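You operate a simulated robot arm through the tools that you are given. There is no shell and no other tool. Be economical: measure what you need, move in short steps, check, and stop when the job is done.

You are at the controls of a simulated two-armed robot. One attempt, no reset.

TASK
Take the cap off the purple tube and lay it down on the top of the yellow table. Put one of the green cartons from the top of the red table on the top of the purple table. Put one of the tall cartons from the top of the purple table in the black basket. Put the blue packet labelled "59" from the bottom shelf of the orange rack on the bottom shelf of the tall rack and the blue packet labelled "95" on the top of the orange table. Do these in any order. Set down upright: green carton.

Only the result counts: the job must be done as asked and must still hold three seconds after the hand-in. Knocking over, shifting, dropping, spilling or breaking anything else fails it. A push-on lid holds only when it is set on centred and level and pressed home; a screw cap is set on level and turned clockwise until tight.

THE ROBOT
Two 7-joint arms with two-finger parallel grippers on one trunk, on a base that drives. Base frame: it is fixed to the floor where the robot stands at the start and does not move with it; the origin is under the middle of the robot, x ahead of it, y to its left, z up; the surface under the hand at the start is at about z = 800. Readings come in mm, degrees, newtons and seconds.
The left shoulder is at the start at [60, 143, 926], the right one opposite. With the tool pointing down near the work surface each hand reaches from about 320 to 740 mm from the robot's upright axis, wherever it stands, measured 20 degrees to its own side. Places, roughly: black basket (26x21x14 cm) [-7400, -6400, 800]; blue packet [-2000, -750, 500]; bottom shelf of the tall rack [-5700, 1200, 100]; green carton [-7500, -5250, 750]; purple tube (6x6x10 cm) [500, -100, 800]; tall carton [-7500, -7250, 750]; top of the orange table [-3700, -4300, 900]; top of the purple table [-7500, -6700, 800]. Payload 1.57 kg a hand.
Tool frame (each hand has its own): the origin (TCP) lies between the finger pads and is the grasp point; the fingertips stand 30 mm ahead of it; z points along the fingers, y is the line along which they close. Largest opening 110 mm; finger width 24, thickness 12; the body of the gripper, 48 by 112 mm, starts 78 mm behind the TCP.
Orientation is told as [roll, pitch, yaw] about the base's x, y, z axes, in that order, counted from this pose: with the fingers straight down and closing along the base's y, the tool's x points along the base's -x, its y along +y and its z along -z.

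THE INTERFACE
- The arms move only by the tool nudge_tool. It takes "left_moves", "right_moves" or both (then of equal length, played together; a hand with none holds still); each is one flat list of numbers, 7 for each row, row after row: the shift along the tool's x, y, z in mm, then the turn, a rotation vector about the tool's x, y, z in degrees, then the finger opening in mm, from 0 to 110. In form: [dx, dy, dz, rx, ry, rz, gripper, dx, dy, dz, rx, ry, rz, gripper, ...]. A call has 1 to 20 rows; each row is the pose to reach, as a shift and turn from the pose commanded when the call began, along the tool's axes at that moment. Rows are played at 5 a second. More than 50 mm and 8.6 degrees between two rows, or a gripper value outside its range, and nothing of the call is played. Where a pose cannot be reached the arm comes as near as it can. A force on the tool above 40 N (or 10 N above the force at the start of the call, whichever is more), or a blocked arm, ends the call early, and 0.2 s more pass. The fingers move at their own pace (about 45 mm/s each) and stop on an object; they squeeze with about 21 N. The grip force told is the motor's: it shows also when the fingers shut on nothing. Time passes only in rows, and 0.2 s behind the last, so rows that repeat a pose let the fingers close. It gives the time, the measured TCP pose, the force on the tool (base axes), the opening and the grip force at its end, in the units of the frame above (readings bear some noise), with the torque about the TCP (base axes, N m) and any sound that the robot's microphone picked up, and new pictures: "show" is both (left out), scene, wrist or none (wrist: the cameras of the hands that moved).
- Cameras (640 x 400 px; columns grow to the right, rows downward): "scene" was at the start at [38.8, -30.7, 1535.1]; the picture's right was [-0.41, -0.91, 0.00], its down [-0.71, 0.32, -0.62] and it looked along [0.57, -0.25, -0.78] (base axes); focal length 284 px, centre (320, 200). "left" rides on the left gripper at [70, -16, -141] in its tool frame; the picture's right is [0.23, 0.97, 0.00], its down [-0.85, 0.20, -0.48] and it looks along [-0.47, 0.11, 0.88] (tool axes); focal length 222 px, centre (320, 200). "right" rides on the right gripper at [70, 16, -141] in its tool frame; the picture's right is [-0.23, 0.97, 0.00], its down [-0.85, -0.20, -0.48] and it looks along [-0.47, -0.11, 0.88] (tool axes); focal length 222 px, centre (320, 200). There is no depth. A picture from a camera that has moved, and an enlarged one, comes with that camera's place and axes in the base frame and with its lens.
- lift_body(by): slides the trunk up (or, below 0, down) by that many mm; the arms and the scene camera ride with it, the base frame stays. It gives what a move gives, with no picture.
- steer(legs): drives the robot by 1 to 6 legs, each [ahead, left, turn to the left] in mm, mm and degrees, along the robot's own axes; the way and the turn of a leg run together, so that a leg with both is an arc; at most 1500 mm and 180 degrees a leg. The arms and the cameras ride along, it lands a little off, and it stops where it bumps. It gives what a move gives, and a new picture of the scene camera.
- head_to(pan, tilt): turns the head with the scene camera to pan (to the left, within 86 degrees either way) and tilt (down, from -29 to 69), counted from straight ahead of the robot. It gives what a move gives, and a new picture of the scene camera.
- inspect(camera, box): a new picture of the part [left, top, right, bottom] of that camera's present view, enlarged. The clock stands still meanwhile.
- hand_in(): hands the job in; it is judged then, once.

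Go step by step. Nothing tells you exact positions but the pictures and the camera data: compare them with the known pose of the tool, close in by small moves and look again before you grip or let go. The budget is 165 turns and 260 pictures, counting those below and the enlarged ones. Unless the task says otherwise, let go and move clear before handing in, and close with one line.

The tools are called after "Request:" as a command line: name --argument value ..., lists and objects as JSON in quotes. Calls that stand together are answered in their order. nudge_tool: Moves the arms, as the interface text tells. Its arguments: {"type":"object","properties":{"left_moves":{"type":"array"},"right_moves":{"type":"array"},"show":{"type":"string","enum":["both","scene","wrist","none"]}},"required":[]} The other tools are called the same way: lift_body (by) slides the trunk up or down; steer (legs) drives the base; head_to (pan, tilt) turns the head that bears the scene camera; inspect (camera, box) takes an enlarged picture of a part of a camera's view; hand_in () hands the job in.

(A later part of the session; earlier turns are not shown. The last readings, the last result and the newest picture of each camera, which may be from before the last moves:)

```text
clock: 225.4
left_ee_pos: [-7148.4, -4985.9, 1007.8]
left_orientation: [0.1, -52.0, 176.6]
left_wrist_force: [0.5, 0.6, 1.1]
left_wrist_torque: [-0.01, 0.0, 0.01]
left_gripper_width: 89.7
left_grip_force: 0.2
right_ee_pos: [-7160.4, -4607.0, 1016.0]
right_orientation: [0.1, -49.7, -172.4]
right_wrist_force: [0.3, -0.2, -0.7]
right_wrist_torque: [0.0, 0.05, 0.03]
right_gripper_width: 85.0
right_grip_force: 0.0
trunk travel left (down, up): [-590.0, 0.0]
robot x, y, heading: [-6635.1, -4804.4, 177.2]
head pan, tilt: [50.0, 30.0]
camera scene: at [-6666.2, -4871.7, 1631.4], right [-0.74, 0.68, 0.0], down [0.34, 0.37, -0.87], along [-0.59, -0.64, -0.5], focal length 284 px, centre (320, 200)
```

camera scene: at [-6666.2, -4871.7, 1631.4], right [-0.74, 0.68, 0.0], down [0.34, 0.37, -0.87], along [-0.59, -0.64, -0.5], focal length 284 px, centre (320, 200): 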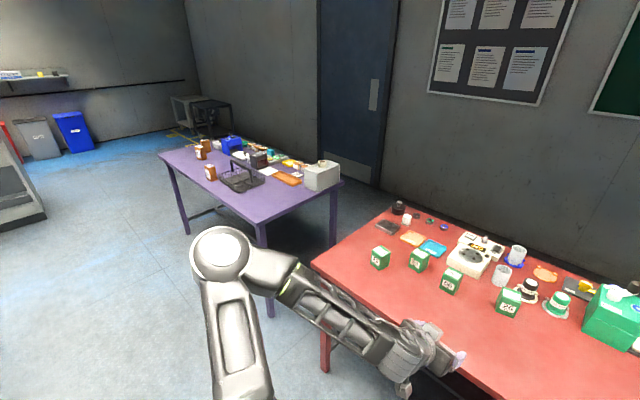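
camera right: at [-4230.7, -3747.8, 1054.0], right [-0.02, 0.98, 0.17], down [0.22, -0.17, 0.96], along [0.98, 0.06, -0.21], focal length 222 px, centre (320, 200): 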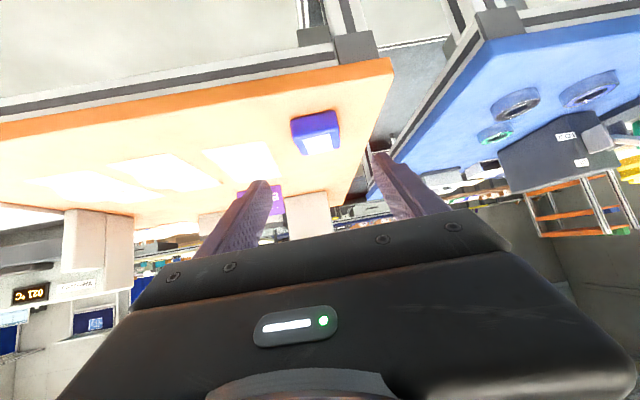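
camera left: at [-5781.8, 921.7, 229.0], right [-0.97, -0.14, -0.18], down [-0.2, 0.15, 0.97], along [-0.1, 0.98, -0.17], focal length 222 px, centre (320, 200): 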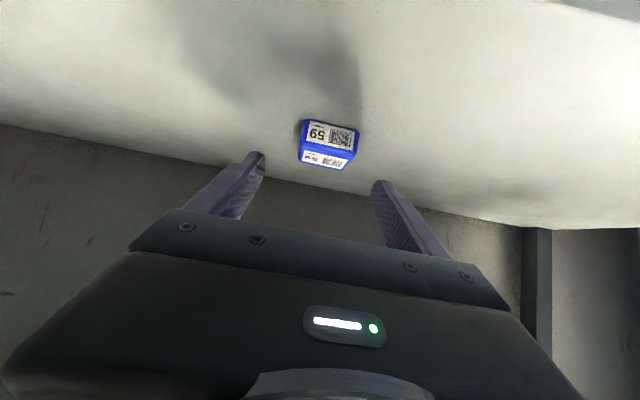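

The cartons are about 60 mm wide and graspable from above. I'll move the base to face carton "29" and straighten the left hand to point down.

Request:
steer --legs '[[0, 420, 2.7], [220, 0, 0]]'

Request:
nudge_tool --left_moves '[0, 0, -10, 0, 7, 0, 110, 0, 0, -20, 0, 14, 0, 110, 0, 0, -30, 0, 21, 0, 110, 0, 0, -30, 0, 28, 0, 110, 0, 0, -30, 0, 35, 0, 110, 0, 0, -30, 0, 42, 0, 110, 0, 0, -30, 0, 47, 0, 110, 0, 0, -30, 0, 52, 0, 110]' --show "wrist"

Request:
head_to --pan 10 --tilt 50

```text
clock: 229.2
left_ee_pos: [-7370.9, -5422.9, 1008.4]
left_orientation: [0.0, -52.0, 179.1]
left_wrist_force: [-0.1, 0.5, 0.7]
left_wrist_torque: [-0.06, 0.01, 0.0]
left_gripper_width: 89.9
left_grip_force: 0.0
right_ee_pos: [-7398.0, -5043.9, 1014.9]
right_orientation: [0.2, -49.8, -170.1]
right_wrist_force: [-0.5, -0.7, -0.2]
right_wrist_torque: [0.01, -0.02, 0.01]
right_gripper_width: 84.9
right_grip_force: 0.0
trunk travel left (down, up): [-590.0, 0.0]
robot x, y, heading: [-6866.4, -5221.0, 179.7]
head pan, tilt: [50.0, 30.0]
camera scene: at [-6893.8, -5289.6, 1631.4], right [-0.76, 0.65, 0.0], down [0.32, 0.38, -0.87], along [-0.56, -0.66, -0.5], focal length 284 px, centre (320, 200)
```

scene: 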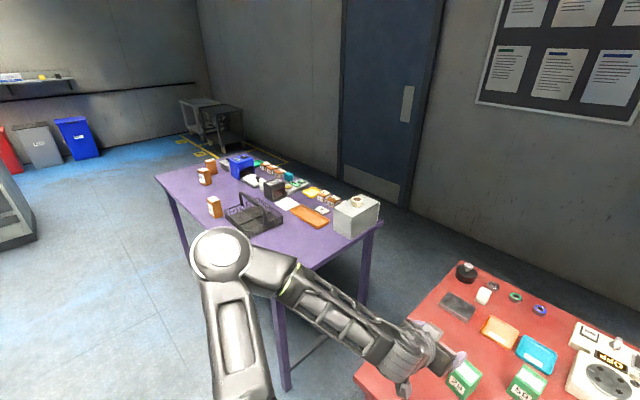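

```text
clock: 231.1
left_ee_pos: [-7348.2, -5422.9, 1027.7]
left_orientation: [0.0, 0.1, 178.9]
left_wrist_force: [0.1, 0.0, -0.7]
left_wrist_torque: [-0.04, 0.0, 0.01]
left_gripper_width: 110.1
left_grip_force: 0.0
right_ee_pos: [-7396.3, -5044.8, 1016.5]
right_orientation: [0.2, -49.8, -170.1]
right_wrist_force: [0.6, -0.7, -0.3]
right_wrist_torque: [-0.02, 0.01, -0.03]
right_gripper_width: 85.1
right_grip_force: 0.1
trunk travel left (down, up): [-590.0, 0.0]
robot x, y, heading: [-6863.8, -5220.8, 179.9]
head pan, tilt: [50.0, 30.0]
camera left: at [-7278.2, -5407.7, 1167.9], right [0.21, -0.98, 0.0], down [-0.86, -0.18, 0.48], along [-0.47, -0.1, -0.88], focal length 222 px, centre (320, 200)
```

left: 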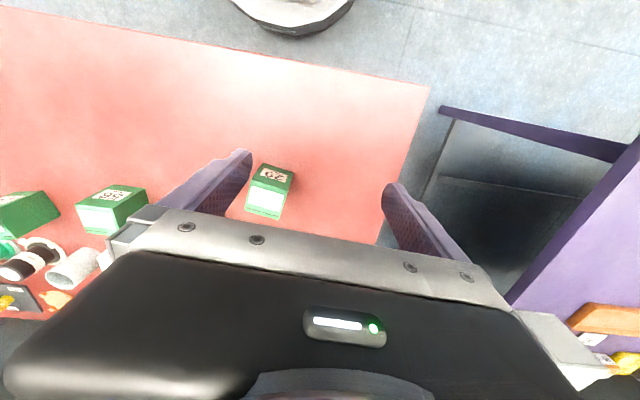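

```text
clock: 232.1
left_ee_pos: [-7347.0, -5422.9, 1028.1]
left_orientation: [0.0, -0.1, 178.9]
left_wrist_force: [-0.4, 0.7, -1.1]
left_wrist_torque: [-0.01, 0.01, 0.03]
left_gripper_width: 109.9
left_grip_force: 0.1
right_ee_pos: [-7396.7, -5045.7, 1015.8]
right_orientation: [0.1, -49.7, -170.0]
right_wrist_force: [0.9, 0.5, 0.4]
right_wrist_torque: [0.01, -0.02, 0.03]
right_gripper_width: 84.7
right_grip_force: 0.1
trunk travel left (down, up): [-590.0, 0.0]
robot x, y, heading: [-6863.9, -5221.5, 179.6]
head pan, tilt: [10.0, 50.0]
camera scene: at [-6909.7, -5233.6, 1602.0], right [-0.17, 0.99, 0.0], down [0.75, 0.13, -0.64], along [-0.63, -0.11, -0.77], focal length 284 px, centre (320, 200)
```

scene: 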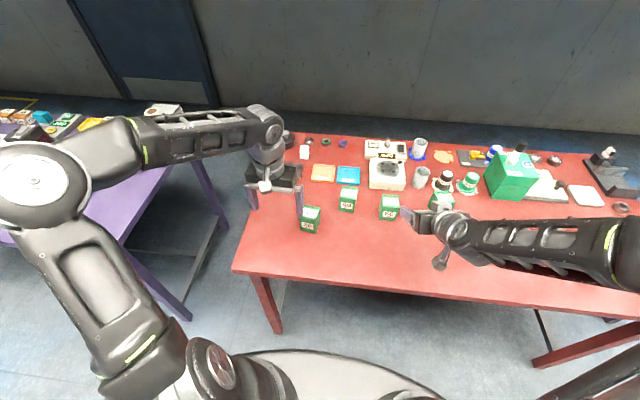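

The carton top is at z≈812, near (-7494, -5357). I'll bring the left hand above it and recheck.

Request:
nudge_tool --left_moves '[-37, -16, 10, 0, 0, 2, 110, -74, -32, 20, 0, 0, 4, 110, -111, -48, 40, 0, 0, 6, 110, -148, -63, 70, 0, 0, 8, 110, -148, -63, 98, 0, 0, 8, 110]' --show "wrist"

Request:
inspect --camera "scene" --box '[240, 150, 400, 250]'

```text
clock: 233.3
left_ee_pos: [-7494.7, -5356.3, 928.3]
left_orientation: [0.0, -0.1, 170.9]
left_wrist_force: [0.1, 0.9, -0.7]
left_wrist_torque: [0.0, 0.02, 0.0]
left_gripper_width: 109.8
left_grip_force: 0.0
right_ee_pos: [-7396.1, -5045.5, 1015.7]
right_orientation: [0.1, -49.8, -170.2]
right_wrist_force: [0.1, -0.5, 0.1]
right_wrist_torque: [-0.02, -0.01, 0.01]
right_gripper_width: 85.0
right_grip_force: 0.1
trunk travel left (down, up): [-590.0, 0.0]
robot x, y, heading: [-6867.2, -5218.9, 179.8]
head pan, tilt: [10.0, 50.0]
camera left: at [-7423.9, -5352.0, 1068.7], right [0.07, -1.0, 0.0], down [-0.88, -0.06, 0.48], along [-0.48, -0.03, -0.88], focal length 222 px, centre (320, 200)
```

left: 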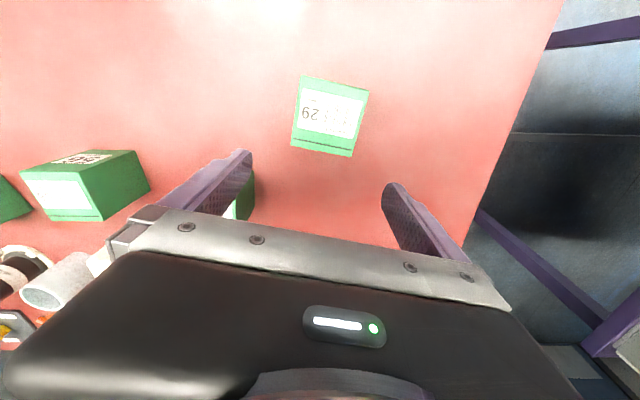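

```text
4.00 times, centred on (320, 200) of scene
camera zoom: at [-6909.4, -5234.0, 1602.0], right [-0.17, 0.99, 0.0], down [0.75, 0.13, -0.64], along [-0.63, -0.11, -0.77], focal length 1135 px, centre (320, 200)
```

zoom: 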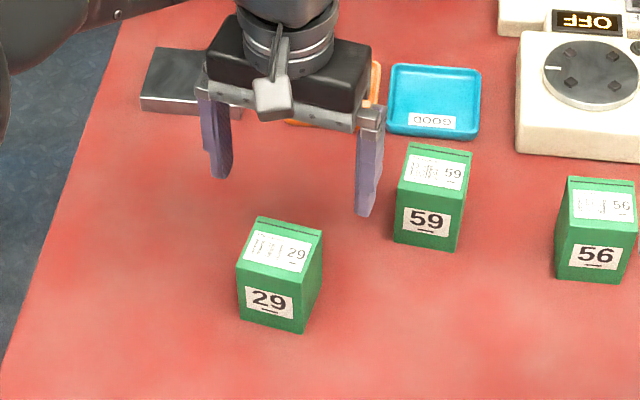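

The carton top is really higher, z≈872, at (-7451, -5361), and the hand's yaw already matches it. I'll shift over it and descend partway.

Request:
nudge_tool --left_moves '[22, -1, 0, 0, 0, 0, 110, 44, -2, 0, 0, 0, 0, 110, 44, -2, 15, 0, 0, 0, 110, 44, -2, 30, 0, 0, 0, 110, 44, -2, 45, 0, 0, 0, 110]' --show "wrist"

Request:
inspect --camera "scene" --box '[240, 150, 400, 250]'

```text
clock: 234.5
left_ee_pos: [-7452.4, -5364.0, 883.0]
left_orientation: [0.1, -0.1, 171.0]
left_wrist_force: [-0.5, 0.3, -0.4]
left_wrist_torque: [0.02, 0.01, -0.01]
left_gripper_width: 109.9
left_grip_force: 0.1
right_ee_pos: [-7396.7, -5045.6, 1016.9]
right_orientation: [0.0, -49.8, -170.2]
right_wrist_force: [0.1, -0.6, 0.6]
right_wrist_torque: [0.01, 0.01, 0.0]
right_gripper_width: 85.0
right_grip_force: 0.0
trunk travel left (down, up): [-590.0, 0.0]
robot x, y, heading: [-6866.9, -5219.2, 179.9]
head pan, tilt: [10.0, 50.0]
camera left: at [-7381.4, -5358.6, 1023.1], right [0.07, -1.0, 0.0], down [-0.88, -0.06, 0.48], along [-0.48, -0.03, -0.88], focal length 222 px, centre (320, 200)
```

left: 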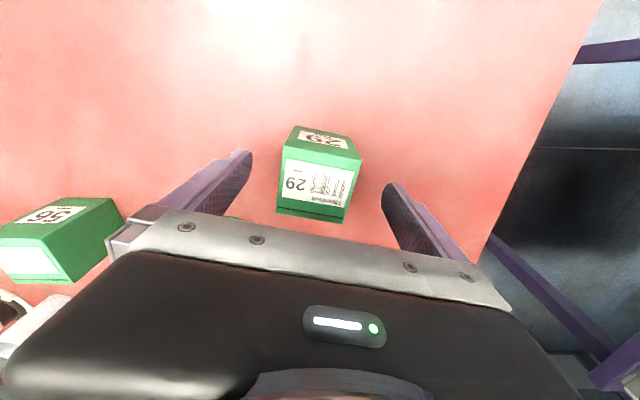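

```text
4.00 times, centred on (320, 200) of scene
camera zoom: at [-6910.1, -5233.5, 1601.9], right [-0.17, 0.99, 0.0], down [0.76, 0.13, -0.64], along [-0.63, -0.11, -0.77], focal length 1135 px, centre (320, 200)
```

zoom: 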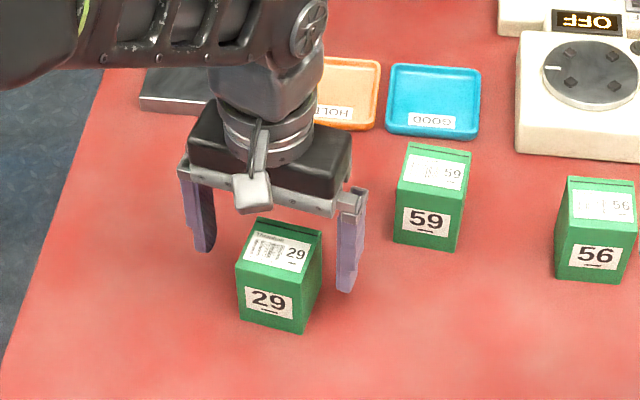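

Centred. Descending 32 mm and closing.

Request:
nudge_tool --left_moves '[0, 0, 16, 0, 0, 0, 110, 0, 0, 32, 0, 0, 0, 110, 0, 0, 32, 0, 0, 0, 90, 0, 0, 32, 0, 0, 0, 70, 0, 0, 32, 0, 0, 0, 50, 0, 0, 32, 0, 0, 0, 30, 0, 0, 32, 0, 0, 0, 30]' --show "wrist"

```text
clock: 236.1
left_ee_pos: [-7451.5, -5362.0, 850.0]
left_orientation: [0.0, 0.0, 170.9]
left_wrist_force: [1.2, 1.5, 0.3]
left_wrist_torque: [0.02, -0.02, 0.0]
left_gripper_width: 56.1
left_grip_force: 21.1
right_ee_pos: [-7397.1, -5045.5, 1016.5]
right_orientation: [0.1, -49.8, -170.1]
right_wrist_force: [-0.9, 0.0, 0.0]
right_wrist_torque: [0.01, -0.01, -0.04]
right_gripper_width: 84.8
right_grip_force: 0.0
trunk travel left (down, up): [-590.0, 0.0]
robot x, y, heading: [-6863.3, -5221.6, 179.7]
head pan, tilt: [10.0, 50.0]
camera left: at [-7379.6, -5356.8, 991.7], right [0.07, -1.0, 0.0], down [-0.88, -0.06, 0.48], along [-0.48, -0.03, -0.88], focal length 222 px, centre (320, 200)
```

left: 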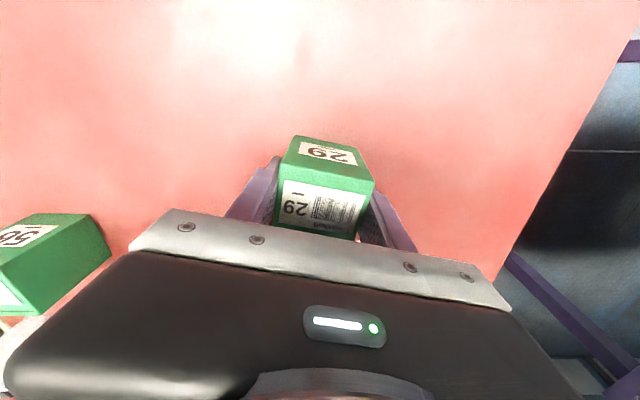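

Gripped at 56 mm. Lifting.

Request:
nudge_tool --left_moves '[0, 0, -10, 0, 0, 0, 30, 0, 0, -40, 0, 0, 0, 30, 0, 0, -80, 0, 0, 0, 30, 0, 0, -120, 0, 0, 0, 30, 0, 0, -150, 0, 0, 0, 30]' --show "wrist"

Request:
head_to --pan 45 --tilt 35

```text
clock: 237.3
left_ee_pos: [-7448.9, -5363.8, 1004.8]
left_orientation: [0.0, 0.0, 170.8]
left_wrist_force: [0.2, 0.2, -1.7]
left_wrist_torque: [-0.03, -0.01, 0.03]
left_gripper_width: 55.9
left_grip_force: 20.4
right_ee_pos: [-7397.2, -5045.5, 1016.5]
right_orientation: [0.1, -49.8, -170.1]
right_wrist_force: [0.0, 0.8, 0.4]
right_wrist_torque: [0.0, 0.03, 0.03]
right_gripper_width: 84.8
right_grip_force: 0.0
trunk travel left (down, up): [-590.0, 0.0]
robot x, y, heading: [-6863.6, -5223.1, 180.1]
head pan, tilt: [10.0, 50.0]
camera left: at [-7378.2, -5357.9, 1145.4], right [0.07, -1.0, 0.0], down [-0.88, -0.06, 0.48], along [-0.48, -0.03, -0.88], focal length 222 px, centre (320, 200)
```

left: 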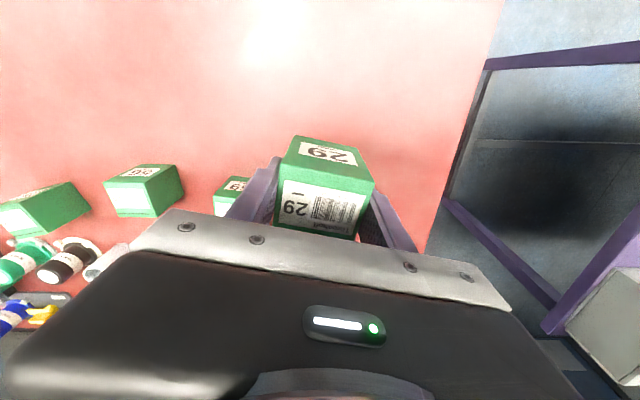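

```text
clock: 238.3
left_ee_pos: [-7449.0, -5364.1, 1004.1]
left_orientation: [0.0, 0.0, 170.9]
left_wrist_force: [0.5, 0.7, -2.1]
left_wrist_torque: [0.03, 0.01, 0.0]
left_gripper_width: 55.9
left_grip_force: 21.2
right_ee_pos: [-7397.5, -5044.3, 1016.5]
right_orientation: [0.1, -49.8, -170.0]
right_wrist_force: [0.6, -0.1, -1.1]
right_wrist_torque: [0.01, 0.01, -0.01]
right_gripper_width: 85.1
right_grip_force: 0.1
trunk travel left (down, up): [-590.0, 0.0]
robot x, y, heading: [-6862.5, -5218.1, 179.8]
head pan, tilt: [45.0, 35.0]
camera scene: at [-6896.6, -5282.5, 1623.6], right [-0.7, 0.71, 0.0], down [0.41, 0.4, -0.82], along [-0.58, -0.58, -0.57], focal length 284 px, centre (320, 200)
```

scene: 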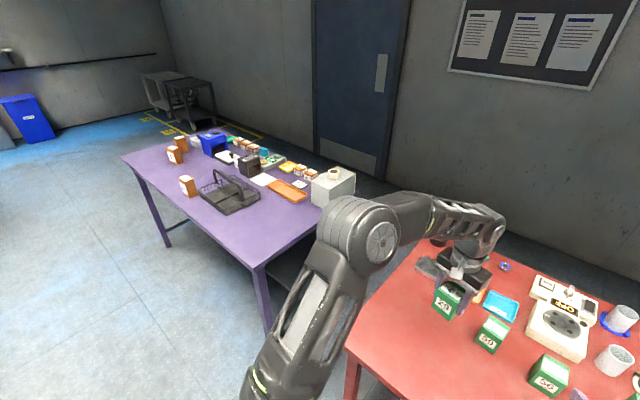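

Carton 29 is lifted. I'll strafe to the purple table, where the front near corner at about (-7370, -6130) looks free.

Request:
steer --legs '[[-80, 0, 0], [0, 765, 0]]'

Request:
head_to --pan 20 --tilt 45

```text
clock: 243.0
left_ee_pos: [-7373.3, -6104.4, 1003.7]
left_orientation: [0.0, 0.1, 171.1]
left_wrist_force: [0.4, -0.1, -2.4]
left_wrist_torque: [0.04, 0.03, 0.01]
left_gripper_width: 55.9
left_grip_force: 20.8
right_ee_pos: [-7320.3, -5785.5, 1015.1]
right_orientation: [0.1, -49.8, -169.9]
right_wrist_force: [0.5, 0.3, 0.6]
right_wrist_torque: [0.01, 0.02, -0.03]
right_gripper_width: 84.9
right_grip_force: 0.0
trunk travel left (down, up): [-590.0, 0.0]
robot x, y, heading: [-6786.1, -5954.6, 179.6]
head pan, tilt: [45.0, 35.0]
camera scene: at [-6819.7, -6021.1, 1623.6], right [-0.71, 0.71, 0.0], down [0.41, 0.41, -0.82], along [-0.58, -0.58, -0.57], focal length 284 px, centre (320, 200)
```

scene: 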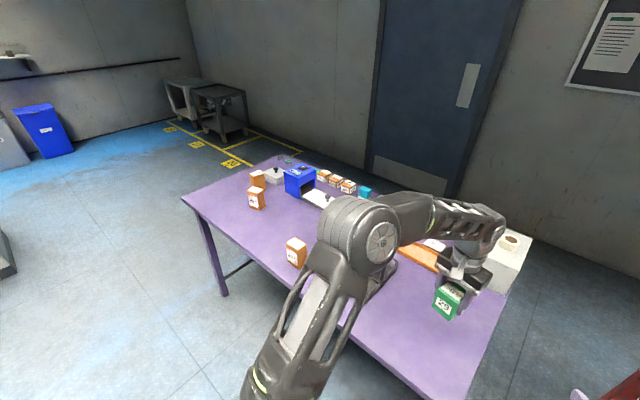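

```text
clock: 243.9
left_ee_pos: [-7370.7, -6102.3, 1004.9]
left_orientation: [0.0, 0.0, 171.1]
left_wrist_force: [0.1, -0.1, -1.7]
left_wrist_torque: [-0.01, -0.03, 0.0]
left_gripper_width: 56.0
left_grip_force: 21.3
right_ee_pos: [-7321.6, -5786.0, 1015.2]
right_orientation: [0.1, -49.8, -170.0]
right_wrist_force: [0.5, 0.7, -0.3]
right_wrist_torque: [0.01, 0.02, -0.01]
right_gripper_width: 85.1
right_grip_force: 0.1
trunk travel left (down, up): [-590.0, 0.0]
robot x, y, heading: [-6787.6, -5957.7, 180.0]
head pan, tilt: [20.0, 45.0]
camera scene: at [-6833.8, -5986.1, 1608.9], right [-0.34, 0.94, 0.0], down [0.66, 0.24, -0.71], along [-0.66, -0.24, -0.71], focal length 284 px, centre (320, 200)
```

scene: 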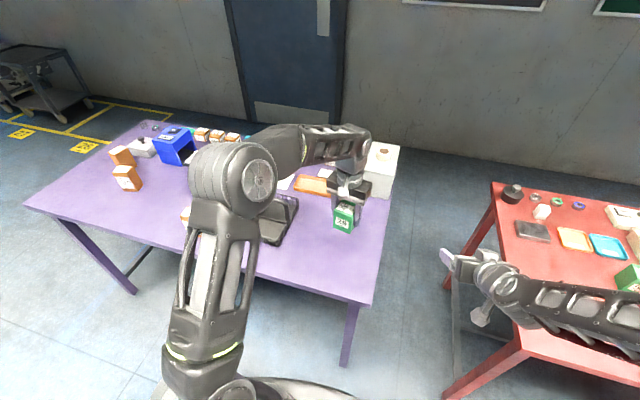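

The spot below is clear. Lowering in small steps until the carton touches.

Request:
nudge_tool --left_moves '[0, 0, 20, 0, 0, 0, 30, 0, 0, 40, 0, 0, 0, 30, 0, 0, 60, 0, 0, 0, 30, 0, 0, 75, 0, 0, 0, 30, 0, 0, 79, 0, 0, 0, 30, 0, 0, 82, 0, 0, 0, 30, 0, 0, 85, 0, 0, 0, 30, 0, 0, 88, 0, 0, 0, 30, 0, 0, 91, 0, 0, 0, 30, 0, 0, 94, 0, 0, 0, 30, 0, 0, 97, 0, 0, 0, 30, 0, 0, 100, 0, 0, 0, 30, 0, 0, 103, 0, 0, 0, 30, 0, 0, 106, 0, 0, 0, 30, 0, 0, 109, 0, 0, 0, 30, 0, 0, 112, 0, 0, 0, 30, 0, 0, 115, 0, 0, 0, 30, 0, 0, 118, 0, 0, 0, 30]' --show "wrist"

Request:
inspect --camera "scene" --box '[270, 150, 430, 250]'

```text
clock: 247.7
left_ee_pos: [-7373.9, -6102.6, 887.2]
left_orientation: [0.0, 0.0, 171.1]
left_wrist_force: [-0.1, 0.4, -2.6]
left_wrist_torque: [-0.01, -0.01, -0.01]
left_gripper_width: 55.6
left_grip_force: 20.6
right_ee_pos: [-7321.2, -5784.0, 1016.0]
right_orientation: [0.1, -49.7, -169.9]
right_wrist_force: [0.6, 0.3, -0.4]
right_wrist_torque: [-0.01, 0.0, 0.02]
right_gripper_width: 85.0
right_grip_force: 0.1
trunk travel left (down, up): [-590.0, 0.0]
robot x, y, heading: [-6784.2, -5961.5, 179.8]
head pan, tilt: [20.0, 45.0]
camera left: at [-7302.3, -6097.3, 1027.5], right [0.07, -1.0, 0.0], down [-0.88, -0.07, 0.48], along [-0.48, -0.04, -0.88], focal length 222 px, centre (320, 200)
```

left: 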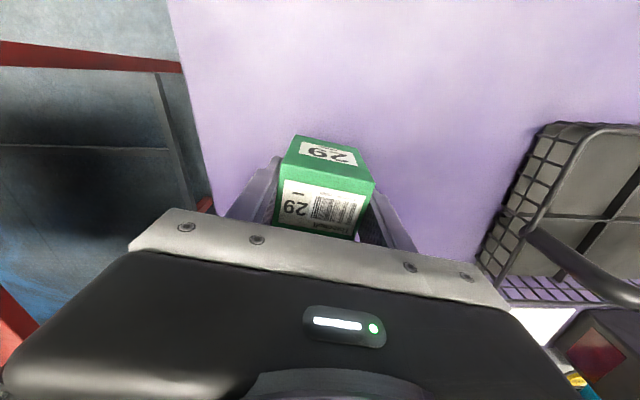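

```text
4.00 times, centred on (350, 200) of scene
camera zoom: at [-6833.9, -5986.0, 1608.8], right [-0.34, 0.94, 0.0], down [0.66, 0.24, -0.71], along [-0.66, -0.24, -0.71], focal length 1135 px, centre (200, 200)
```

zoom: 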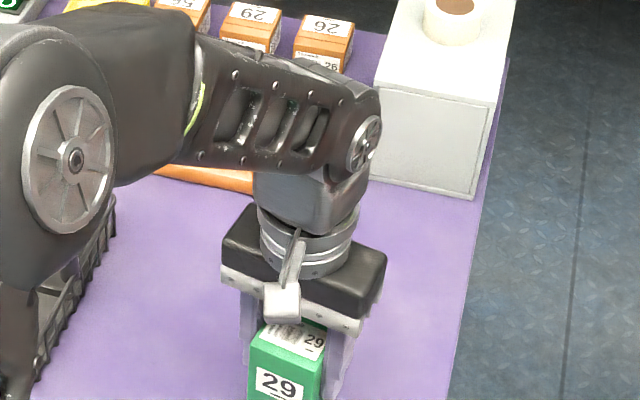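

No contact yet, and the left elbow is close above the basket. I'll rise a little, shift 60 mm away from the basket, then continue down.

Request:
nudge_tool --left_moves '[0, 0, -20, 0, 0, 0, 30, 0, 0, -40, 0, 0, 0, 30]' --show "none"

Request:
steer --legs '[[0, -60, 0]]'

Request:
inspect --camera "left" --box '[0, 0, 640, 400]'

```text
clock: 248.3
left_ee_pos: [-7373.8, -6102.2, 926.6]
left_orientation: [0.1, 0.1, 171.1]
left_wrist_force: [-0.2, -0.8, -2.7]
left_wrist_torque: [-0.04, -0.01, 0.0]
left_gripper_width: 55.5
left_grip_force: 21.0
right_ee_pos: [-7320.3, -5783.4, 1015.6]
right_orientation: [0.1, -49.8, -169.9]
right_wrist_force: [0.7, 0.3, -0.1]
right_wrist_torque: [0.03, -0.01, 0.01]
right_gripper_width: 85.1
right_grip_force: 0.1
trunk travel left (down, up): [-590.0, 0.0]
robot x, y, heading: [-6786.1, -5956.1, 180.0]
head pan, tilt: [20.0, 45.0]
```

```text
clock: 249.2
left_ee_pos: [-7372.8, -6040.8, 926.0]
left_orientation: [0.1, 0.0, 171.1]
left_wrist_force: [-0.4, 0.6, -1.7]
left_wrist_torque: [-0.05, -0.02, -0.01]
left_gripper_width: 55.7
left_grip_force: 20.5
right_ee_pos: [-7320.9, -5723.5, 1015.0]
right_orientation: [0.1, -49.8, -170.1]
right_wrist_force: [0.2, -0.5, 0.2]
right_wrist_torque: [-0.06, 0.01, 0.03]
right_gripper_width: 84.9
right_grip_force: 0.2
trunk travel left (down, up): [-590.0, 0.0]
robot x, y, heading: [-6787.0, -5899.8, 180.2]
head pan, tilt: [20.0, 45.0]
camera scene: at [-6833.8, -5924.1, 1608.9], right [-0.34, 0.94, 0.0], down [0.66, 0.24, -0.71], along [-0.66, -0.24, -0.71], focal length 284 px, centre (320, 200)
```

scene: 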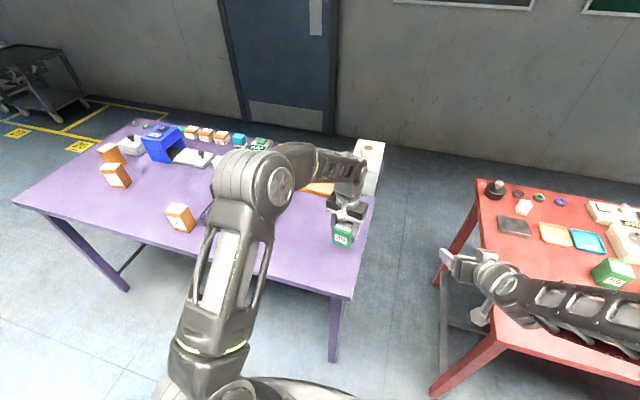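

```text
1.00 times, centred on (320, 200) of left (not enlarged: the box is as wide or as high as the picture)
camera zoom: at [-7302.7, -6035.3, 1067.3], right [0.07, -1.0, 0.0], down [-0.88, -0.06, 0.48], along [-0.48, -0.04, -0.88], focal length 222 px, centre (320, 200)
```

zoom: 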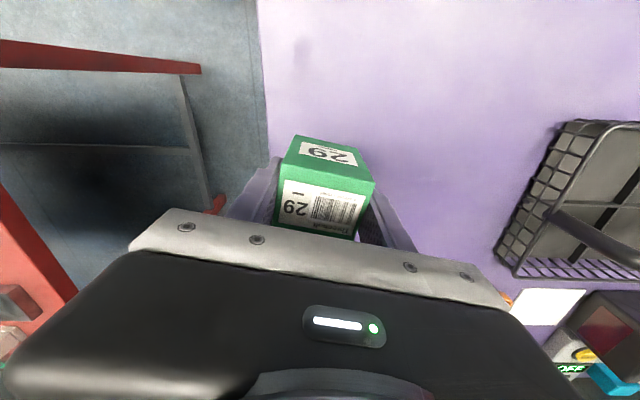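

Request:
nudge_tool --left_moves '[0, 0, 20, 0, 0, 0, 30, 0, 0, 36, 0, 0, 0, 30, 0, 0, 40, 0, 0, 0, 30, 0, 0, 43, 0, 0, 0, 30, 0, 0, 46, 0, 0, 0, 30, 0, 0, 48, 0, 0, 0, 30, 0, 0, 50, 0, 0, 0, 30, 0, 0, 52, 0, 0, 0, 30, 0, 0, 54, 0, 0, 0, 30, 0, 0, 56, 0, 0, 0, 30, 0, 0, 58, 0, 0, 0, 30, 0, 0, 60, 0, 0, 0, 30, 0, 0, 62, 0, 0, 0, 30, 0, 0, 64, 0, 0, 0, 30, 0, 0, 66, 0, 0, 0, 30, 0, 0, 68, 0, 0, 0, 30]' --show "wrist"

Request:
inspect --camera "scene" --box '[200, 140, 400, 265]'

```text
clock: 252.7
left_ee_pos: [-7373.4, -6042.6, 858.4]
left_orientation: [0.0, 0.0, 171.1]
left_wrist_force: [0.4, -0.6, -2.0]
left_wrist_torque: [-0.02, 0.04, -0.03]
left_gripper_width: 55.8
left_grip_force: 21.2
right_ee_pos: [-7321.4, -5725.2, 1016.1]
right_orientation: [0.1, -49.8, -170.0]
right_wrist_force: [0.5, 0.9, -0.1]
right_wrist_torque: [0.0, 0.01, 0.01]
right_gripper_width: 85.5
right_grip_force: 0.0
trunk travel left (down, up): [-590.0, 0.0]
robot x, y, heading: [-6789.2, -5898.0, 179.8]
head pan, tilt: [20.0, 45.0]
camera left: at [-7302.4, -6036.9, 999.6], right [0.07, -1.0, 0.0], down [-0.88, -0.06, 0.48], along [-0.48, -0.03, -0.88], focal length 222 px, centre (320, 200)
```

left: 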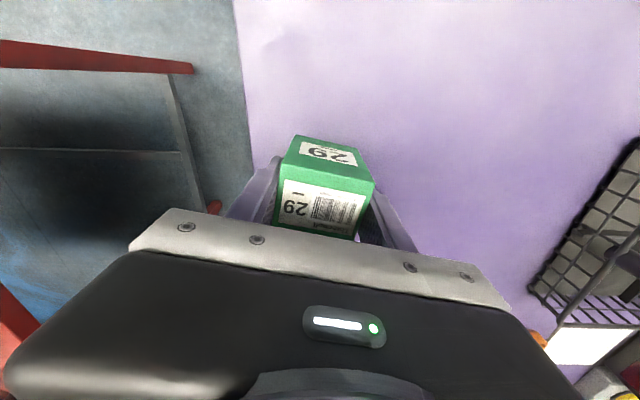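

```text
3.20 times, centred on (300, 202) of scene
camera zoom: at [-6833.9, -5926.4, 1608.8], right [-0.34, 0.94, 0.0], down [0.66, 0.24, -0.71], along [-0.66, -0.24, -0.71], focal length 908 px, centre (384, 192)
```

zoom: 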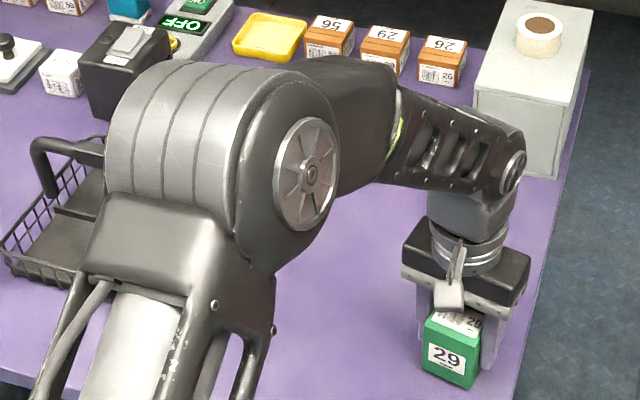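

Request:
nudge_tool --left_moves '[0, 0, 3, 0, 0, 0, 30, 0, 0, 5, 0, 0, 0, 30, 0, 0, 7, 0, 0, 0, 30, 0, 0, 9, 0, 0, 0, 30, 0, 0, 11, 0, 0, 0, 30, 0, 0, 13, 0, 0, 0, 30, 0, 0, 15, 0, 0, 0, 30, 0, 0, 17, 0, 0, 0, 30, 0, 0, 19, 0, 0, 0, 30, 0, 0, 21, 0, 0, 0, 30]' --show "wrist"

```text
clock: 254.8
left_ee_pos: [-7372.5, -6041.1, 840.5]
left_orientation: [0.0, -0.3, 171.0]
left_wrist_force: [-1.7, -0.9, 26.4]
left_wrist_torque: [0.17, -0.22, -0.07]
left_gripper_width: 55.7
left_grip_force: 21.1
right_ee_pos: [-7319.2, -5724.5, 1016.5]
right_orientation: [0.1, -49.8, -170.0]
right_wrist_force: [0.4, -0.6, 0.6]
right_wrist_torque: [-0.01, 0.02, -0.04]
right_gripper_width: 85.2
right_grip_force: 0.1
trunk travel left (down, up): [-590.0, 0.0]
robot x, y, heading: [-6786.4, -5898.2, 180.0]
head pan, tilt: [20.0, 45.0]
camera left: at [-7301.3, -6037.0, 980.0], right [0.07, -1.0, 0.0], down [-0.87, -0.06, 0.48], along [-0.48, -0.03, -0.88], focal length 222 px, centre (320, 200)
```

left: 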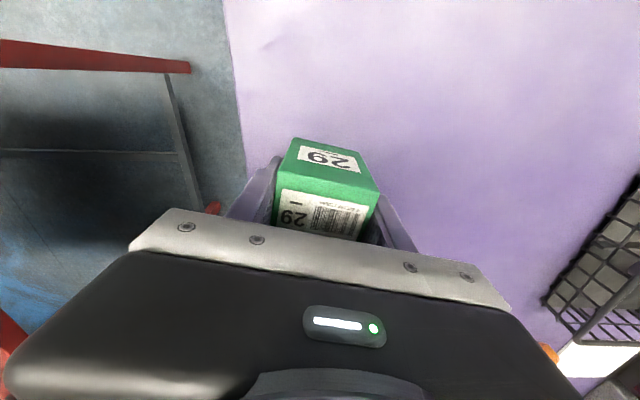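

Contact. I'll ease off 2 mm, release and rise.

Request:
nudge_tool --left_moves '[0, 0, -2, 0, 0, 0, 30, 0, 0, -2, 0, 0, 0, 60, 0, 0, -2, 0, 0, 0, 75, 0, 0, -2, 0, 0, 0, 90, 0, 0, -2, 0, 0, 0, 90, 0, 0, -30, 0, 0, 0, 90, 0, 0, -70, 0, 0, 0, 90, 0, 0, -115, 0, 0, 0, 90, 0, 0, -160, 0, 0, 0, 90]' --show "wrist"

Request:
inspect --camera "scene" --box '[200, 140, 400, 265]'

```text
clock: 256.9
left_ee_pos: [-7373.8, -6042.8, 998.2]
left_orientation: [0.1, 0.0, 171.1]
left_wrist_force: [0.8, -1.3, -0.5]
left_wrist_torque: [-0.01, 0.01, 0.01]
left_gripper_width: 90.2
left_grip_force: 0.0
right_ee_pos: [-7319.3, -5726.5, 1016.6]
right_orientation: [0.1, -49.8, -169.8]
right_wrist_force: [-0.7, 0.2, 0.0]
right_wrist_torque: [-0.01, 0.02, 0.03]
right_gripper_width: 84.9
right_grip_force: 0.1
trunk travel left (down, up): [-590.0, 0.0]
robot x, y, heading: [-6784.7, -5897.6, 180.0]
head pan, tilt: [20.0, 45.0]
camera left: at [-7302.6, -6038.3, 1138.9], right [0.07, -1.0, 0.0], down [-0.88, -0.06, 0.48], along [-0.48, -0.03, -0.88], focal length 222 px, centre (320, 200)
```

left: 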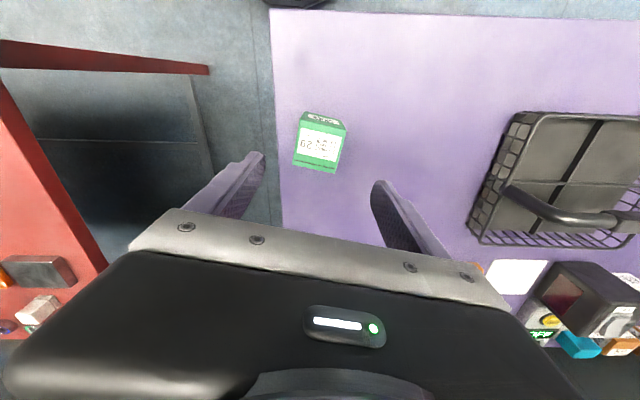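

```text
3.20 times, centred on (300, 202) of scene
camera zoom: at [-6833.0, -5926.3, 1608.8], right [-0.34, 0.94, 0.0], down [0.66, 0.24, -0.71], along [-0.66, -0.24, -0.71], focal length 908 px, centre (384, 192)
```

zoom: 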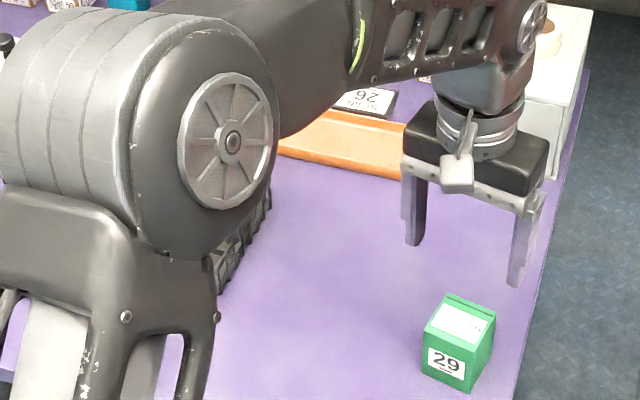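

The green carton stands upright on the purple table. I'll back off and shift to view the basket and the tall cartons.

Request:
steer --legs '[[-220, 0, 0], [0, 600, 0]]'

Request:
head_to --pan 0 --tilt 38

Request:
inspect --camera "scene" --box '[160, 130, 480, 330]'

```text
clock: 261.6
left_ee_pos: [-7166.3, -6649.2, 998.2]
left_orientation: [0.0, 0.0, 170.3]
left_wrist_force: [-0.4, 0.2, 0.8]
left_wrist_torque: [-0.01, 0.01, -0.01]
left_gripper_width: 90.1
left_grip_force: 0.1
right_ee_pos: [-7109.1, -6330.2, 1015.4]
right_orientation: [0.0, -49.9, -170.6]
right_wrist_force: [-0.7, -0.5, 0.6]
right_wrist_torque: [0.0, 0.03, -0.01]
right_gripper_width: 85.1
right_grip_force: 0.1
trunk travel left (down, up): [-590.0, 0.0]
robot x, y, heading: [-6574.4, -6510.8, 179.4]
head pan, tilt: [20.0, 45.0]
camera scene: at [-6624.6, -6537.3, 1608.8], right [-0.33, 0.94, 0.0], down [0.67, 0.23, -0.71], along [-0.67, -0.23, -0.71], focal length 284 px, centre (320, 200)
```

scene: 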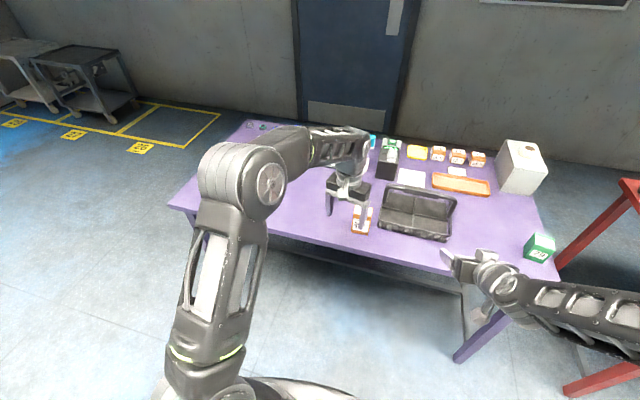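

```text
clock: 262.4
left_ee_pos: [-7165.3, -6648.5, 997.7]
left_orientation: [-0.1, 0.1, 170.4]
left_wrist_force: [0.3, 0.2, -0.2]
left_wrist_torque: [-0.02, 0.03, 0.01]
left_gripper_width: 90.0
left_grip_force: 0.0
right_ee_pos: [-7109.0, -6329.1, 1016.8]
right_orientation: [0.0, -49.7, -170.5]
right_wrist_force: [0.0, 0.3, 0.3]
right_wrist_torque: [-0.02, -0.03, 0.03]
right_gripper_width: 84.9
right_grip_force: 0.0
trunk travel left (down, up): [-590.0, 0.0]
robot x, y, heading: [-6576.1, -6507.7, 179.4]
head pan, tilt: [0.0, 38.0]
camera scene: at [-6634.1, -6508.8, 1619.1], right [0.01, 1.0, 0.0], down [0.62, -0.01, -0.79], along [-0.79, 0.01, -0.62], focal length 284 px, centre (320, 200)
```

scene: 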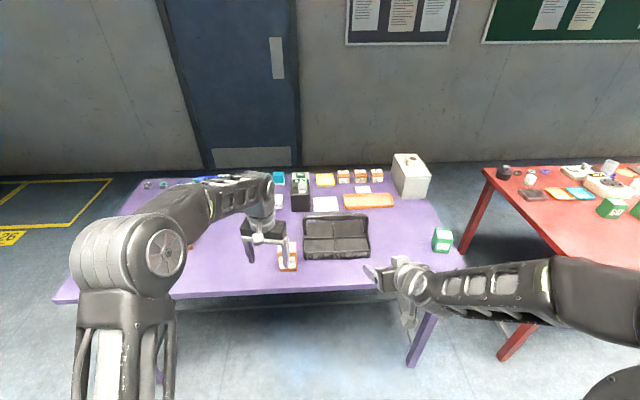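

```text
2.00 times, centred on (320, 230) of scene
camera zoom: at [-6634.1, -6508.8, 1619.1], right [0.01, 1.0, 0.0], down [0.62, -0.01, -0.79], along [-0.79, 0.01, -0.62], focal length 568 px, centre (320, 140)
```

zoom: 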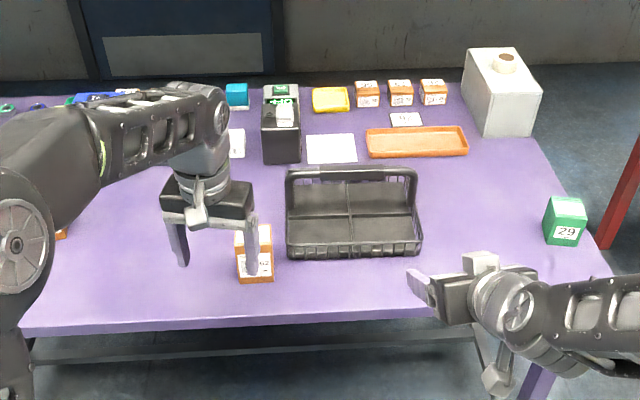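

The nearest tall carton is at about (-7321, -6620). The basket spans y -6561 to -6305 with its front at x≈-7352, and its handle arches across the middle. I'll move forward so the left hand is above the carton.

Request:
steer --legs '[[120, -25, 0.6]]'

Request:
inspect --camera "left" --box '[0, 0, 640, 400]'

Request:
inspect --camera "scene" --box '[220, 170, 420, 295]'

```text
clock: 263.6
left_ee_pos: [-7285.7, -6627.0, 997.4]
left_orientation: [0.0, 0.0, 170.9]
left_wrist_force: [-0.5, -0.2, -0.1]
left_wrist_torque: [0.01, -0.02, -0.03]
left_gripper_width: 90.0
left_grip_force: 0.0
right_ee_pos: [-7231.2, -6308.5, 1014.8]
right_orientation: [0.2, -49.8, -170.1]
right_wrist_force: [-0.6, 0.4, -0.8]
right_wrist_torque: [0.0, -0.03, -0.02]
right_gripper_width: 85.0
right_grip_force: 0.0
trunk travel left (down, up): [-590.0, 0.0]
robot x, y, heading: [-6698.0, -6487.8, 179.5]
head pan, tilt: [0.0, 38.0]
camera scene: at [-6755.4, -6482.8, 1619.0], right [0.0, 1.0, 0.0], down [0.62, 0.0, -0.79], along [-0.79, 0.0, -0.62], focal length 284 px, centre (320, 200)
```

scene: 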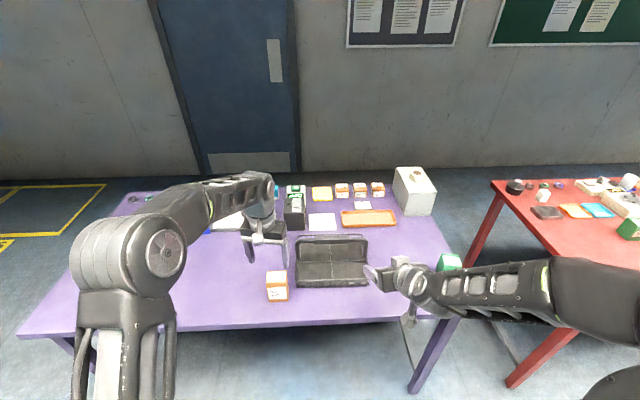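

```text
1.00 times, centred on (320, 200) of left (not enlarged: the box is as wide or as high as the picture)
camera zoom: at [-7214.8, -6621.7, 1137.5], right [0.07, -1.0, 0.0], down [-0.88, -0.06, 0.48], along [-0.48, -0.03, -0.88], focal length 222 px, centre (320, 200)
```

zoom: 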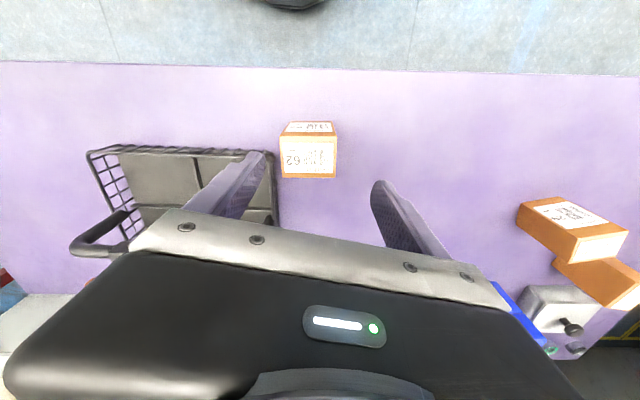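

```text
3.20 times, centred on (320, 232) of scene
camera zoom: at [-6755.4, -6482.8, 1619.0], right [0.0, 1.0, 0.0], down [0.62, 0.0, -0.79], along [-0.79, 0.0, -0.62], focal length 908 px, centre (320, 96)
```

zoom: 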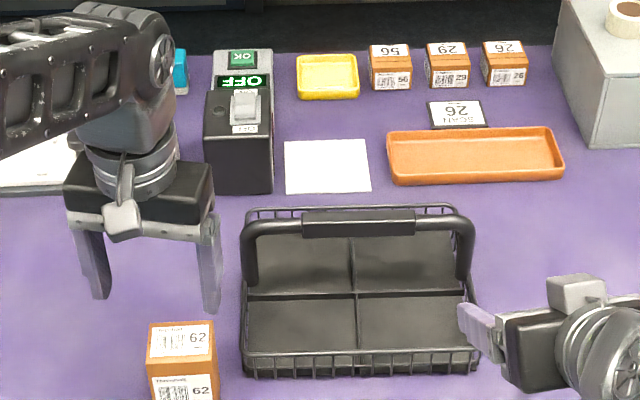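

The carton is 56 mm wide with its top at z≈910, at (-7288, -6614). The basket's front-left cell centre is about (-7375, -6501). I'll align the left hand over the carton.

Request:
nudge_tool --left_moves '[-2, -6, 10, 0, 0, -5, 90, -4, -12, 25, 0, 0, -10, 90, -4, -12, 45, 0, 0, -10, 90]' --show "wrist"

Request:
inspect --camera "scene" --box '[220, 200, 380, 300]'

```text
clock: 264.4
left_ee_pos: [-7286.6, -6616.3, 954.0]
left_orientation: [0.0, 0.0, -179.0]
left_wrist_force: [-0.5, -0.3, 0.6]
left_wrist_torque: [0.0, -0.01, 0.0]
left_gripper_width: 90.0
left_grip_force: 0.0
right_ee_pos: [-7229.8, -6307.0, 1014.4]
right_orientation: [0.1, -49.8, -170.1]
right_wrist_force: [-0.1, -0.8, 0.6]
right_wrist_torque: [-0.02, -0.01, -0.01]
right_gripper_width: 85.0
right_grip_force: 0.0
trunk travel left (down, up): [-590.0, 0.0]
robot x, y, heading: [-6699.6, -6482.8, 179.8]
head pan, tilt: [0.0, 38.0]
camera left: at [-7217.8, -6598.3, 1093.9], right [0.24, -0.97, 0.0], down [-0.85, -0.21, 0.48], along [-0.46, -0.12, -0.88], focal length 222 px, centre (320, 200)
```

left: 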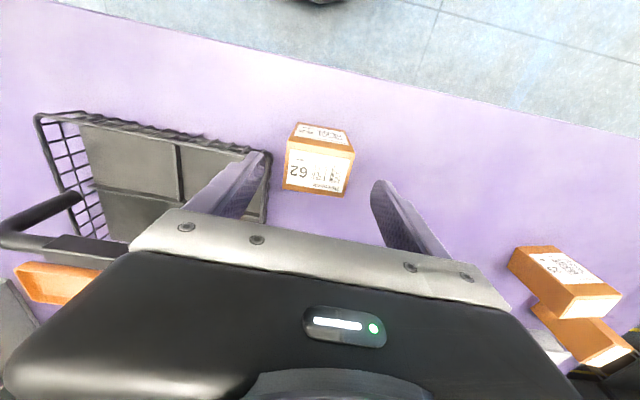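

```text
4.00 times, centred on (300, 250) of scene
camera zoom: at [-6753.8, -6483.3, 1619.1], right [0.0, 1.0, 0.0], down [0.62, 0.0, -0.79], along [-0.79, 0.0, -0.62], focal length 1135 px, centre (400, 0)
```

zoom: 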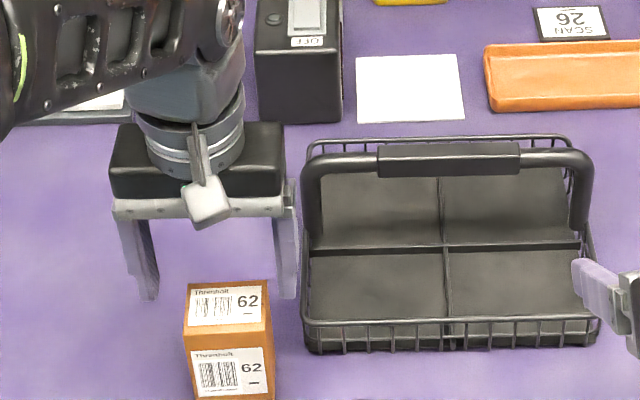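

Aligned. I'll narrow the opening to 74 mm so as not to touch the basket rim, then descend and grip.

Request:
nudge_tool --left_moves '[0, -2, 0, 0, 0, 0, 74, 0, -3, 10, 0, 0, 0, 74, 0, -3, 25, 0, 0, 0, 74, 0, -3, 45, 0, 0, 0, 74, 0, -3, 60, 0, 0, 0, 74, 0, -3, 60, 0, 0, 0, 60, 0, -3, 60, 0, 0, 0, 40, 0, -3, 60, 0, 0, 0, 30, 0, -3, 60, 0, 0, 0, 30]' --show "wrist"

```text
clock: 266.4
left_ee_pos: [-7285.8, -6612.2, 893.0]
left_orientation: [0.0, 0.0, -179.1]
left_wrist_force: [0.3, -0.3, -0.6]
left_wrist_torque: [-0.06, -0.02, 0.0]
left_gripper_width: 62.9
left_grip_force: 20.7
right_ee_pos: [-7229.4, -6309.5, 1016.9]
right_orientation: [0.1, -49.8, -170.1]
right_wrist_force: [0.0, -0.6, 0.4]
right_wrist_torque: [0.01, 0.02, 0.0]
right_gripper_width: 84.8
right_grip_force: 0.1
trunk travel left (down, up): [-590.0, 0.0]
robot x, y, heading: [-6696.4, -6480.3, 179.9]
head pan, tilt: [0.0, 38.0]
camera left: at [-7217.1, -6595.1, 1033.2], right [0.24, -0.97, 0.0], down [-0.85, -0.21, 0.48], along [-0.46, -0.12, -0.88], focal length 222 px, centre (320, 200)
```

left: 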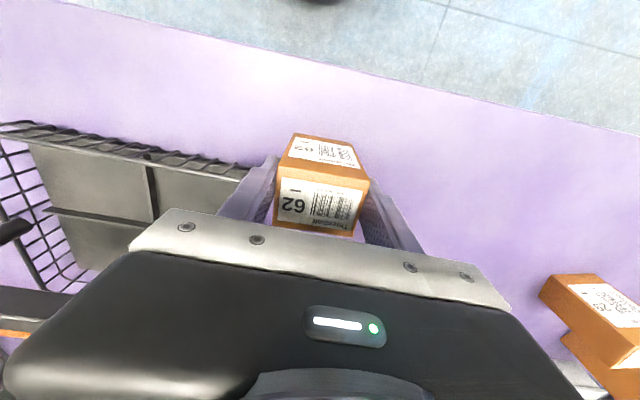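

Gripped. Lifting 95 mm, then moving the base to bring the carton over the front-left cell.

Request:
nudge_tool --left_moves '[0, 0, -15, 0, 0, 0, 30, 0, 0, -45, 0, 0, 0, 30, 0, 0, -75, 0, 0, 0, 30, 0, 0, -95, 0, 0, 0, 30]' --show "none"

Request:
steer --legs '[[90, -111, 0]]'

Request:
inspect --camera "scene" --box '[220, 200, 380, 300]'

Request:
inspect --camera "left" --box '[0, 0, 640, 400]'

```text
clock: 267.4
left_ee_pos: [-7287.2, -6612.5, 987.1]
left_orientation: [0.0, 0.0, -179.1]
left_wrist_force: [-0.3, 0.8, -2.0]
left_wrist_torque: [0.02, 0.01, -0.01]
left_gripper_width: 63.1
left_grip_force: 21.0
right_ee_pos: [-7231.2, -6308.8, 1015.6]
right_orientation: [0.1, -49.9, -170.1]
right_wrist_force: [0.1, 0.2, -0.4]
right_wrist_torque: [0.02, -0.01, 0.0]
right_gripper_width: 84.9
right_grip_force: 0.1
trunk travel left (down, up): [-590.0, 0.0]
robot x, y, heading: [-6698.0, -6484.9, 179.6]
head pan, tilt: [0.0, 38.0]
```

```text
clock: 268.8
left_ee_pos: [-7380.2, -6496.9, 986.1]
left_orientation: [0.0, 0.0, -179.3]
left_wrist_force: [0.0, 0.0, -1.7]
left_wrist_torque: [-0.04, -0.03, 0.06]
left_gripper_width: 62.6
left_grip_force: 21.4
right_ee_pos: [-7321.2, -6190.9, 1014.7]
right_orientation: [0.2, -49.8, -170.3]
right_wrist_force: [0.4, 0.3, 0.2]
right_wrist_torque: [0.0, -0.01, 0.0]
right_gripper_width: 84.8
right_grip_force: 0.1
trunk travel left (down, up): [-590.0, 0.0]
robot x, y, heading: [-6787.9, -6371.5, 179.6]
head pan, tilt: [0.0, 38.0]
camera scene: at [-6845.5, -6369.1, 1619.0], right [0.01, 1.0, 0.0], down [0.62, -0.01, -0.79], along [-0.79, 0.01, -0.62], focal length 284 px, centre (320, 200)
```

scene: 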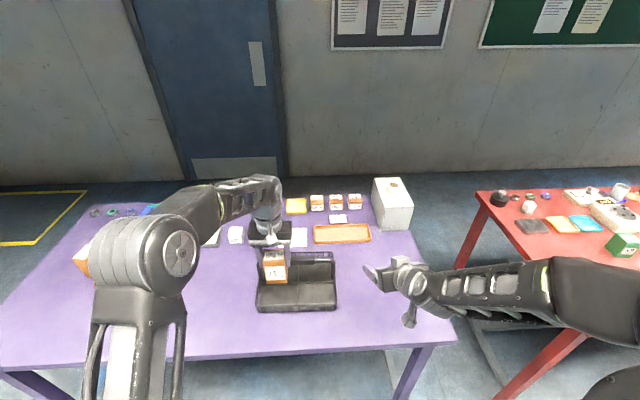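

```text
4.00 times, centred on (300, 250) of scene
camera zoom: at [-6845.5, -6369.1, 1619.0], right [0.01, 1.0, 0.0], down [0.62, -0.01, -0.79], along [-0.79, 0.01, -0.62], focal length 1135 px, centre (400, 0)
```

zoom: 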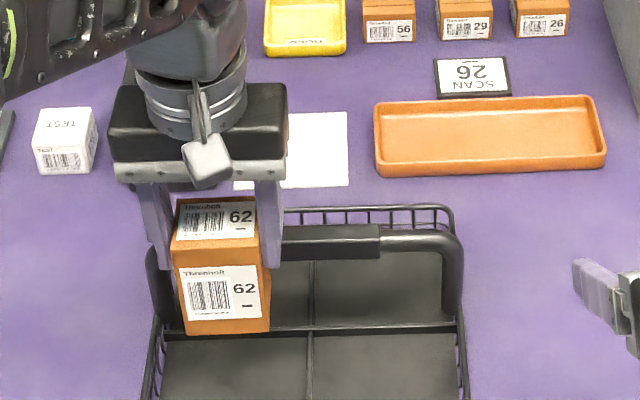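

```text
1.00 times, centred on (320, 200) of left (not enlarged: the box is as wide or as high as the picture)
camera zoom: at [-7311.5, -6478.6, 1126.9], right [0.24, -0.97, 0.0], down [-0.85, -0.21, 0.48], along [-0.46, -0.11, -0.88], focal length 222 px, centre (320, 200)
```

zoom: 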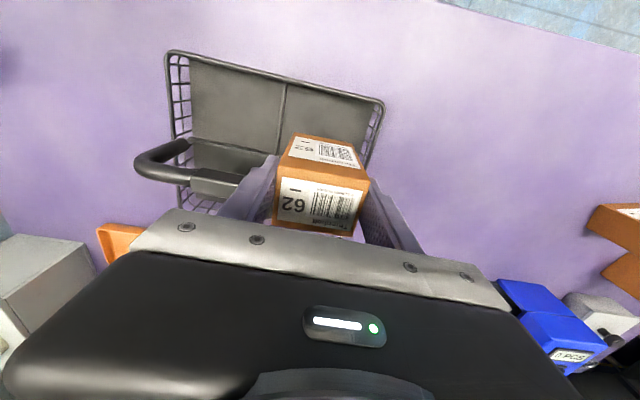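

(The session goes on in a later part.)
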